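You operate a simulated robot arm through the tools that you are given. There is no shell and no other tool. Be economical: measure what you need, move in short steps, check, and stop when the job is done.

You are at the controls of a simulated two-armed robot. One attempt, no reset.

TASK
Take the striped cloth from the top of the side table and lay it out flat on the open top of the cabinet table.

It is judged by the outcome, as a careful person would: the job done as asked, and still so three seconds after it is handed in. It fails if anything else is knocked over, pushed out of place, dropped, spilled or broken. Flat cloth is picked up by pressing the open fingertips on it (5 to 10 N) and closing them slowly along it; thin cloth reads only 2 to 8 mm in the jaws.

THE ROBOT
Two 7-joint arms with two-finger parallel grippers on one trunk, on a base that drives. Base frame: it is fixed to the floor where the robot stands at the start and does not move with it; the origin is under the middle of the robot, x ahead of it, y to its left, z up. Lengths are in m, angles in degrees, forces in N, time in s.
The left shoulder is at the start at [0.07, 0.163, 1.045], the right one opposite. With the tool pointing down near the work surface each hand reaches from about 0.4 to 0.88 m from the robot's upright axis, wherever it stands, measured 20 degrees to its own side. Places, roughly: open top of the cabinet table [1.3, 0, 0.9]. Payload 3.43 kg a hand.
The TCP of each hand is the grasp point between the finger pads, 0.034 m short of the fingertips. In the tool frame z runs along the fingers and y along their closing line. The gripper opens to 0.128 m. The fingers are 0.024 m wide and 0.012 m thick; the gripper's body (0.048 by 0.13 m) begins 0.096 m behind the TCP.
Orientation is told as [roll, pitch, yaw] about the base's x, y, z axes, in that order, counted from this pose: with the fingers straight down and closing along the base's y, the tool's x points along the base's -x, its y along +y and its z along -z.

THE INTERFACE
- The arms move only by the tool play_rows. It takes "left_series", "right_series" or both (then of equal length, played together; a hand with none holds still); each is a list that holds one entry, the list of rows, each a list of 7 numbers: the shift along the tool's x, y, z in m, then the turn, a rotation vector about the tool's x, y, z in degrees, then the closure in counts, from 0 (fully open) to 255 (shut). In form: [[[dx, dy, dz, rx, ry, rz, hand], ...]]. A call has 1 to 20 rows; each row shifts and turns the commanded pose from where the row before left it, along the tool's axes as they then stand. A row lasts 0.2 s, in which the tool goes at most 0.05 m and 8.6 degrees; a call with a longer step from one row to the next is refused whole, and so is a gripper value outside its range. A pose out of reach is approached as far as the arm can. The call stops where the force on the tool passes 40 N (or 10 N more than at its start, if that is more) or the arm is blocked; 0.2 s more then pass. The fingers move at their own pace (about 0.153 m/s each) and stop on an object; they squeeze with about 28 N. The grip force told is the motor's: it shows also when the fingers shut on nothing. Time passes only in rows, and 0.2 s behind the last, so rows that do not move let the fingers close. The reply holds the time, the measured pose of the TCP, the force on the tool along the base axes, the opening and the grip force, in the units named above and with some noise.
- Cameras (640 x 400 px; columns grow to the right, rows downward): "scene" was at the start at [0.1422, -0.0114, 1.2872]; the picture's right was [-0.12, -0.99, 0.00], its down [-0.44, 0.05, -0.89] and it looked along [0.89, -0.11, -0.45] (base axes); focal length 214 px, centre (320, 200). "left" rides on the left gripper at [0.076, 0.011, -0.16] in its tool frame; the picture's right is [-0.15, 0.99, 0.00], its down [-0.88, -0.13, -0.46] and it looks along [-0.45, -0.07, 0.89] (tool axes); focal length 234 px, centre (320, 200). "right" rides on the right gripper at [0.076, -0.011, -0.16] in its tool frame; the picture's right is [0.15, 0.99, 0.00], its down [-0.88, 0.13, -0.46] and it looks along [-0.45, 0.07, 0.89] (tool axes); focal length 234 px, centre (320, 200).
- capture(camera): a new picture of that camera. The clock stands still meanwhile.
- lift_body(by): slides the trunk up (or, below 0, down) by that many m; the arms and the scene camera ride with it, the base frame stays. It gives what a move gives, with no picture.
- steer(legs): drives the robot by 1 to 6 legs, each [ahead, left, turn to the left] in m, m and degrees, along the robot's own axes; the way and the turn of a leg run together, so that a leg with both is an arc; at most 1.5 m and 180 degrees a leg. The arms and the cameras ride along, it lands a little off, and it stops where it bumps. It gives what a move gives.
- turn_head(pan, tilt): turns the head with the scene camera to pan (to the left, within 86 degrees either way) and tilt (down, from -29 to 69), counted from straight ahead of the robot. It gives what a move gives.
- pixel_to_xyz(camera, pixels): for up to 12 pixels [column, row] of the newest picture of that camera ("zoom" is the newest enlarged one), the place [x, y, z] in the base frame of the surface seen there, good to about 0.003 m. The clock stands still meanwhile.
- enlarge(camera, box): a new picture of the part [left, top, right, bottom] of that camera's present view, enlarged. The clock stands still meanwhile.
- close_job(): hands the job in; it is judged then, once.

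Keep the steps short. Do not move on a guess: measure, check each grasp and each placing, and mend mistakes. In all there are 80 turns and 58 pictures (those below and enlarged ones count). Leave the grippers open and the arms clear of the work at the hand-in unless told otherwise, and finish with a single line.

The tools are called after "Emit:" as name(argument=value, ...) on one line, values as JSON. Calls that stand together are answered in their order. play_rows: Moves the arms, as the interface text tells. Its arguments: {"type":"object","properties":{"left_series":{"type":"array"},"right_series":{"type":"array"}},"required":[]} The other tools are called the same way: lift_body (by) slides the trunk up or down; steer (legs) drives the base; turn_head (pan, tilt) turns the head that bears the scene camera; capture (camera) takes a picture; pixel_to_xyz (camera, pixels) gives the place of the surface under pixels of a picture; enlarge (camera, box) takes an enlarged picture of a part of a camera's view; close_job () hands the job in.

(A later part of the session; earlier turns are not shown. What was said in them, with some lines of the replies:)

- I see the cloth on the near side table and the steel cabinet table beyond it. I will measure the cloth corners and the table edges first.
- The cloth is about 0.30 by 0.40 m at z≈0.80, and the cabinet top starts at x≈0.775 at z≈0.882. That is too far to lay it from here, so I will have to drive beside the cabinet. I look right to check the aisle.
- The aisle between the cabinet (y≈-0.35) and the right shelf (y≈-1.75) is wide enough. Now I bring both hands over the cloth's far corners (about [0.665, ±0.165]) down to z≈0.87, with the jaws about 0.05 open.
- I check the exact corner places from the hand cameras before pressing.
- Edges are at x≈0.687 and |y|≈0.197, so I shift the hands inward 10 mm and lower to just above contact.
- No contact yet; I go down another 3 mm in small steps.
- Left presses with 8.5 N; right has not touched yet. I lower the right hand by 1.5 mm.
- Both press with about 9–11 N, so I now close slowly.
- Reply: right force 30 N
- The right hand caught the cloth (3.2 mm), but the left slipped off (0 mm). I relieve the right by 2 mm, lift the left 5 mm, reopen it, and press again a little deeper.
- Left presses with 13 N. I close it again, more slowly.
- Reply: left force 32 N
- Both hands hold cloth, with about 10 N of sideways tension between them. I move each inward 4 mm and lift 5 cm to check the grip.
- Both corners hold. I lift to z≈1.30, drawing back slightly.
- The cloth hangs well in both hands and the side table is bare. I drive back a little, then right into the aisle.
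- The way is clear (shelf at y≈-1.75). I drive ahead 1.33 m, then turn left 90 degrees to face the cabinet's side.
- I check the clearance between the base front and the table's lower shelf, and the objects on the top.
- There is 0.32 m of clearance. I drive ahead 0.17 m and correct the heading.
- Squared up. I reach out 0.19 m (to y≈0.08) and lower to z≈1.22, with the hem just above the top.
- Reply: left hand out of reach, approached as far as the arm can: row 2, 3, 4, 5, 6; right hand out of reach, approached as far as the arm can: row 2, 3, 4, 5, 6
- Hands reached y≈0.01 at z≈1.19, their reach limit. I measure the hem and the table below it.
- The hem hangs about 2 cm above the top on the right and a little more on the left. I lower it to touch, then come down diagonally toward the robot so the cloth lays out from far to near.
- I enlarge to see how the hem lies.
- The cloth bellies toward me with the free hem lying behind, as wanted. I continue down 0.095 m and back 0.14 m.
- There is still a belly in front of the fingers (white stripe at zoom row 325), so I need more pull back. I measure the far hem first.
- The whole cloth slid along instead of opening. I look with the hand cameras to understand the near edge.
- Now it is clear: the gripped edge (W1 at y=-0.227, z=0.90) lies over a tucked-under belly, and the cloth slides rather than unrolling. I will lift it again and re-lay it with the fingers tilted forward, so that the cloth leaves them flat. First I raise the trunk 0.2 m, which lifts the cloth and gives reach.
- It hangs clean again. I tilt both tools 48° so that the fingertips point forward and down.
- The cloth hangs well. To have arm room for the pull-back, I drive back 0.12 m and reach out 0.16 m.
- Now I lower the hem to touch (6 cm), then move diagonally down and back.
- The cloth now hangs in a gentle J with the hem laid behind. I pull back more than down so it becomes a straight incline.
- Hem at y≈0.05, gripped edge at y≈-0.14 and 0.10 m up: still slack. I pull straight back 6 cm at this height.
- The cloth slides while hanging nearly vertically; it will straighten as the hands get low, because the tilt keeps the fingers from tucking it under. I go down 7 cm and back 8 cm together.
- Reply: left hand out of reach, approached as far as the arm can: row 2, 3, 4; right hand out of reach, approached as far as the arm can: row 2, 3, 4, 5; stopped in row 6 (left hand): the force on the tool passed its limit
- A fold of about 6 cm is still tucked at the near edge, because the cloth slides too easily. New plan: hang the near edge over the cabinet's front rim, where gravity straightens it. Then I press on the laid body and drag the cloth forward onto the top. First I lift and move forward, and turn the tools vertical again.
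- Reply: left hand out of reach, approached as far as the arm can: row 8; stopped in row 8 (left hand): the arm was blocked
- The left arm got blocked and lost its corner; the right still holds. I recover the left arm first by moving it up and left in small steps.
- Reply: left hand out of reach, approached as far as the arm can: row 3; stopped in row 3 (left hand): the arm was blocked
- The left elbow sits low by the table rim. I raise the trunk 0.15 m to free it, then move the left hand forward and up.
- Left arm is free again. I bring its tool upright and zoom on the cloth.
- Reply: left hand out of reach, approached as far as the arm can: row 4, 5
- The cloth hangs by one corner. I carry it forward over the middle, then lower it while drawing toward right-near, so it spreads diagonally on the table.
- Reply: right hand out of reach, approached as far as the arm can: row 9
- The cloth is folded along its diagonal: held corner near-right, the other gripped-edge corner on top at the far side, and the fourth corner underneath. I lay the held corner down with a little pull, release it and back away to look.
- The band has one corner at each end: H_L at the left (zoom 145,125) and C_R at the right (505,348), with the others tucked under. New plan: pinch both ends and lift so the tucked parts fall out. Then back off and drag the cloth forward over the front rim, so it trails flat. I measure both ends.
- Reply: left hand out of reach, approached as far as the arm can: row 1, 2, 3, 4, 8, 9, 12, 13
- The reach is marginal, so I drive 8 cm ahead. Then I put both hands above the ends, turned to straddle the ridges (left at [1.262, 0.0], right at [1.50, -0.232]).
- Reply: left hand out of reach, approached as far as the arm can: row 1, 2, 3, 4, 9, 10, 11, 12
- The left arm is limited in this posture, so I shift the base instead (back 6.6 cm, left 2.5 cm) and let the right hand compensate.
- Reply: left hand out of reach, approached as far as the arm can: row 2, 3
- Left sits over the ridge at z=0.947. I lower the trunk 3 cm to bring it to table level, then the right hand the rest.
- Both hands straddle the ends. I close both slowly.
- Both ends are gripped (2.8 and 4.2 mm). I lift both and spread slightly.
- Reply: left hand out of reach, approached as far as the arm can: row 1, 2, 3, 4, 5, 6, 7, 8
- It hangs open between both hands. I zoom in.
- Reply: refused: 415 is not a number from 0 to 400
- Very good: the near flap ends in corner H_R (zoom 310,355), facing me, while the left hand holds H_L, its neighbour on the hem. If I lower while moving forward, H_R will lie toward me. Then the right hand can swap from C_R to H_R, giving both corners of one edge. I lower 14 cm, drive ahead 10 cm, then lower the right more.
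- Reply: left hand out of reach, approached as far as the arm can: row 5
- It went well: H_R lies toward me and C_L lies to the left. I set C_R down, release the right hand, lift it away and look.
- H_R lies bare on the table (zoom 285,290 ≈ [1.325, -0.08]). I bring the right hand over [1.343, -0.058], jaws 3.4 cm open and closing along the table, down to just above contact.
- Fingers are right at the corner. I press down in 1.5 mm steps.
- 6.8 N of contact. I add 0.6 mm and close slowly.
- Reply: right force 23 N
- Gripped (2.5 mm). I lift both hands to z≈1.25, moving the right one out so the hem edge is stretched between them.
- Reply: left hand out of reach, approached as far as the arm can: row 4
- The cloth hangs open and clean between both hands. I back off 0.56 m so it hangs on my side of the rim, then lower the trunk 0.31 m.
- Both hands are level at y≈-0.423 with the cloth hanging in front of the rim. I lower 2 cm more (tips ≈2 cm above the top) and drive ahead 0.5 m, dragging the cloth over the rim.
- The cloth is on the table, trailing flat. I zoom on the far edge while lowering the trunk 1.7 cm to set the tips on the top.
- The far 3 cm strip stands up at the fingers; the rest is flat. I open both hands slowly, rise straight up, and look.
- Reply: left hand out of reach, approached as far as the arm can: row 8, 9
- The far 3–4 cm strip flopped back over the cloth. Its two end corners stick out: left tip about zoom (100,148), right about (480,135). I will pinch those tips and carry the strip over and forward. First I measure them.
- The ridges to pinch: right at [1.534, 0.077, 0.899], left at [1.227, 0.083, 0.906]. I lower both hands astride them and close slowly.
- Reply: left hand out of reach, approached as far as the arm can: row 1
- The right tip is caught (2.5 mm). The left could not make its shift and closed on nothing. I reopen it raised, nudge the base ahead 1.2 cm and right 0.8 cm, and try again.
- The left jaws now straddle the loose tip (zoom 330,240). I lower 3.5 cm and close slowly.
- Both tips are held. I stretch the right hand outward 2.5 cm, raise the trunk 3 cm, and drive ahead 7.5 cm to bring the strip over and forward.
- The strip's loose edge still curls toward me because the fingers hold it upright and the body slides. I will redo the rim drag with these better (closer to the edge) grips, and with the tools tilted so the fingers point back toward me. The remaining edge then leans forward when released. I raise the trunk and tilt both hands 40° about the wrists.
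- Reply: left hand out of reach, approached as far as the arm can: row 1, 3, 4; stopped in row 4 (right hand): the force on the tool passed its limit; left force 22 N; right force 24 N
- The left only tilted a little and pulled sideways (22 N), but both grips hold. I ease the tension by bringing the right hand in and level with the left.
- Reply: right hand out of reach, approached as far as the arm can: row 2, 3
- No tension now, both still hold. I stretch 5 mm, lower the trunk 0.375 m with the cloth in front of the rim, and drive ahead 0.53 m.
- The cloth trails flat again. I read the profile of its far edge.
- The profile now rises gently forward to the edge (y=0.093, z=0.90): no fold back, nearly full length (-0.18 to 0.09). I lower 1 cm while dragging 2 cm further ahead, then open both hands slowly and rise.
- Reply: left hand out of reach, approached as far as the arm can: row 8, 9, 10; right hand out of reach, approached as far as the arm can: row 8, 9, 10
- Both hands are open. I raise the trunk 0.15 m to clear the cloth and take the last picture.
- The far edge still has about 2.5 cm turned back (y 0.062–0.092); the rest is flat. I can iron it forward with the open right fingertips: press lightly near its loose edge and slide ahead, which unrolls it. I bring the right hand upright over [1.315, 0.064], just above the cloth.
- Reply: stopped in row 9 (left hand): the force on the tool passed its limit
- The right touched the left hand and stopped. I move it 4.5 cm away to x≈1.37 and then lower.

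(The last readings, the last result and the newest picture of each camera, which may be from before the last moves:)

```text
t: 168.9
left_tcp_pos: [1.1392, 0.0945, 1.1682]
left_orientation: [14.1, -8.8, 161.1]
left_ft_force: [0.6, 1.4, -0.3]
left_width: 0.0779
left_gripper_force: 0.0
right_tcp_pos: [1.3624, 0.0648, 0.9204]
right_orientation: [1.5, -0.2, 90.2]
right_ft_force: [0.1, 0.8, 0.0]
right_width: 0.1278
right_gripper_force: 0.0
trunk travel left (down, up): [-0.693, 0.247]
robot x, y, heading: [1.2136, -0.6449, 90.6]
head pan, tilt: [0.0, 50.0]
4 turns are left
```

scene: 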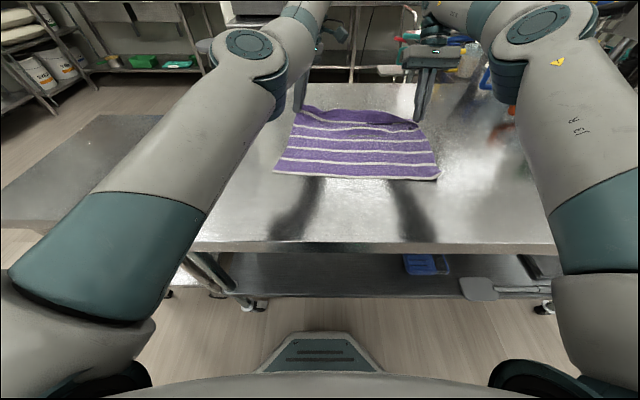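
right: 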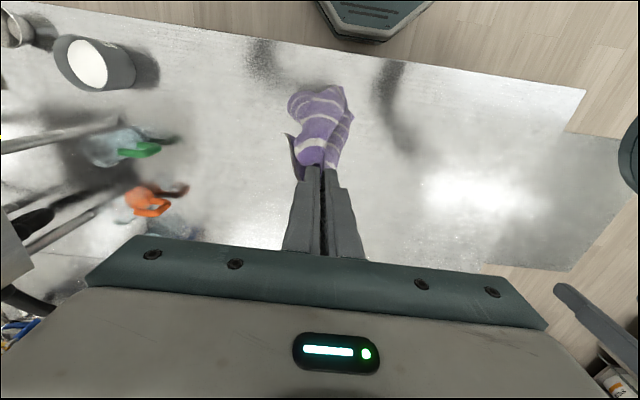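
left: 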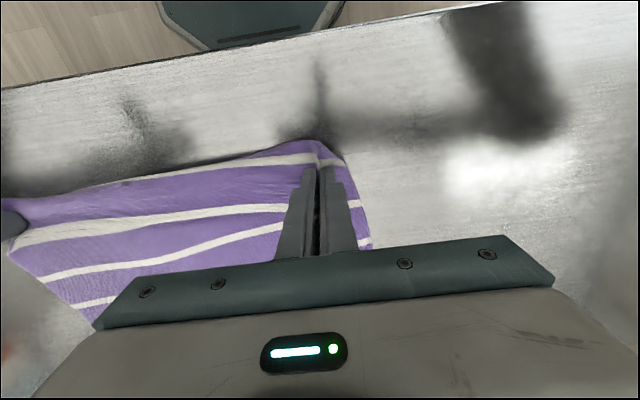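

No contact yet at 0.9204. I press 4 mm lower and slide forward 6.5 cm slowly, then lift straight up.

Emit:
play_rows(right_series=[[[0, 0, 0.002, 0, 0, 0, 0], [0, 0, 0.002, 0, 0, 0, 0], [-0.007, 0, 0, 0, 0, 0, 0], [-0.008, 0, 0, 0, 0, 0, 0], [-0.008, 0, 0, 0, 0, 0, 0], [-0.008, 0, 0, 0, 0, 0, 0], [-0.008, 0, 0, 0, 0, 0, 0], [-0.008, 0, 0, 0, 0, 0, 0], [-0.009, 0, 0, 0, 0, 0, 0], [-0.009, 0, 0, 0, 0, 0, 0], [-0.01, 0, -0.01, 0, 0, 0, 0], [0, 0, -0.03, 0, 0, 0, 0], [0, 0, -0.04, 0, 0, 0, 0], [0, 0, -0.04, 0, 0, 0, 0], [0, -0.02, -0.04, 0, 0, 0, 0], [0, -0.03, -0.04, 0, 0, 0, 0], [0, 0, 0, 0, 0, 0, 0]]])

```text
t: 172.6
left_tcp_pos: [1.1397, 0.0959, 1.1669]
left_orientation: [14.1, -8.7, 161.1]
left_ft_force: [-0.1, -0.3, -0.3]
left_width: 0.0777
left_gripper_force: 0.1
right_tcp_pos: [1.4172, 0.1382, 1.1138]
right_orientation: [1.4, 0.0, 90.2]
right_ft_force: [0.4, -0.3, -0.3]
right_width: 0.1281
right_gripper_force: 0.1
trunk travel left (down, up): [-0.693, 0.247]
robot x, y, heading: [1.2142, -0.6461, 90.5]
head pan, tilt: [0.0, 50.0]
3 turns are left
```

The sweep is done and the hands are above the cloth. I raise the trunk and back off so the arms are clear of the work.

Emit:
lift_body(by=0.1)

Emit:
steer(legs=[[-0.4, 0, 0]])

```text
t: 173.9
left_tcp_pos: [1.1393, 0.0945, 1.2686]
left_orientation: [14.1, -8.9, 161.1]
left_ft_force: [0.5, 0.5, 0.8]
left_width: 0.0778
left_gripper_force: 0.0
right_tcp_pos: [1.4186, 0.1373, 1.2136]
right_orientation: [1.6, -0.1, 90.2]
right_ft_force: [-0.2, -0.3, 0.4]
right_width: 0.128
right_gripper_force: 0.1
trunk travel left (down, up): [-0.793, 0.147]
robot x, y, heading: [1.2141, -0.646, 90.7]
head pan, tilt: [0.0, 50.0]
```

```text
t: 176.3
left_tcp_pos: [1.1444, -0.2956, 1.2672]
left_orientation: [14.1, -8.8, 161.0]
left_ft_force: [-0.2, 0.5, 1.3]
left_width: 0.0778
left_gripper_force: 0.1
right_tcp_pos: [1.4226, -0.2524, 1.2137]
right_orientation: [1.5, -0.1, 90.2]
right_ft_force: [0.0, -0.7, -0.7]
right_width: 0.1277
right_gripper_force: 0.0
trunk travel left (down, up): [-0.793, 0.147]
robot x, y, heading: [1.2158, -1.0358, 90.3]
head pan, tilt: [0.0, 50.0]
2 turns are left
```

Grippers are open and the arms are clear, so I hand in.

Emit:
close_job()

```text
The job is handed in.
```

The striped cloth is spread on the cabinet top, but I can't confirm it is fully flat: about 2.5 cm of its far edge was folded back in my last picture, and I had no pictures left to check the final pass meant to smooth it.
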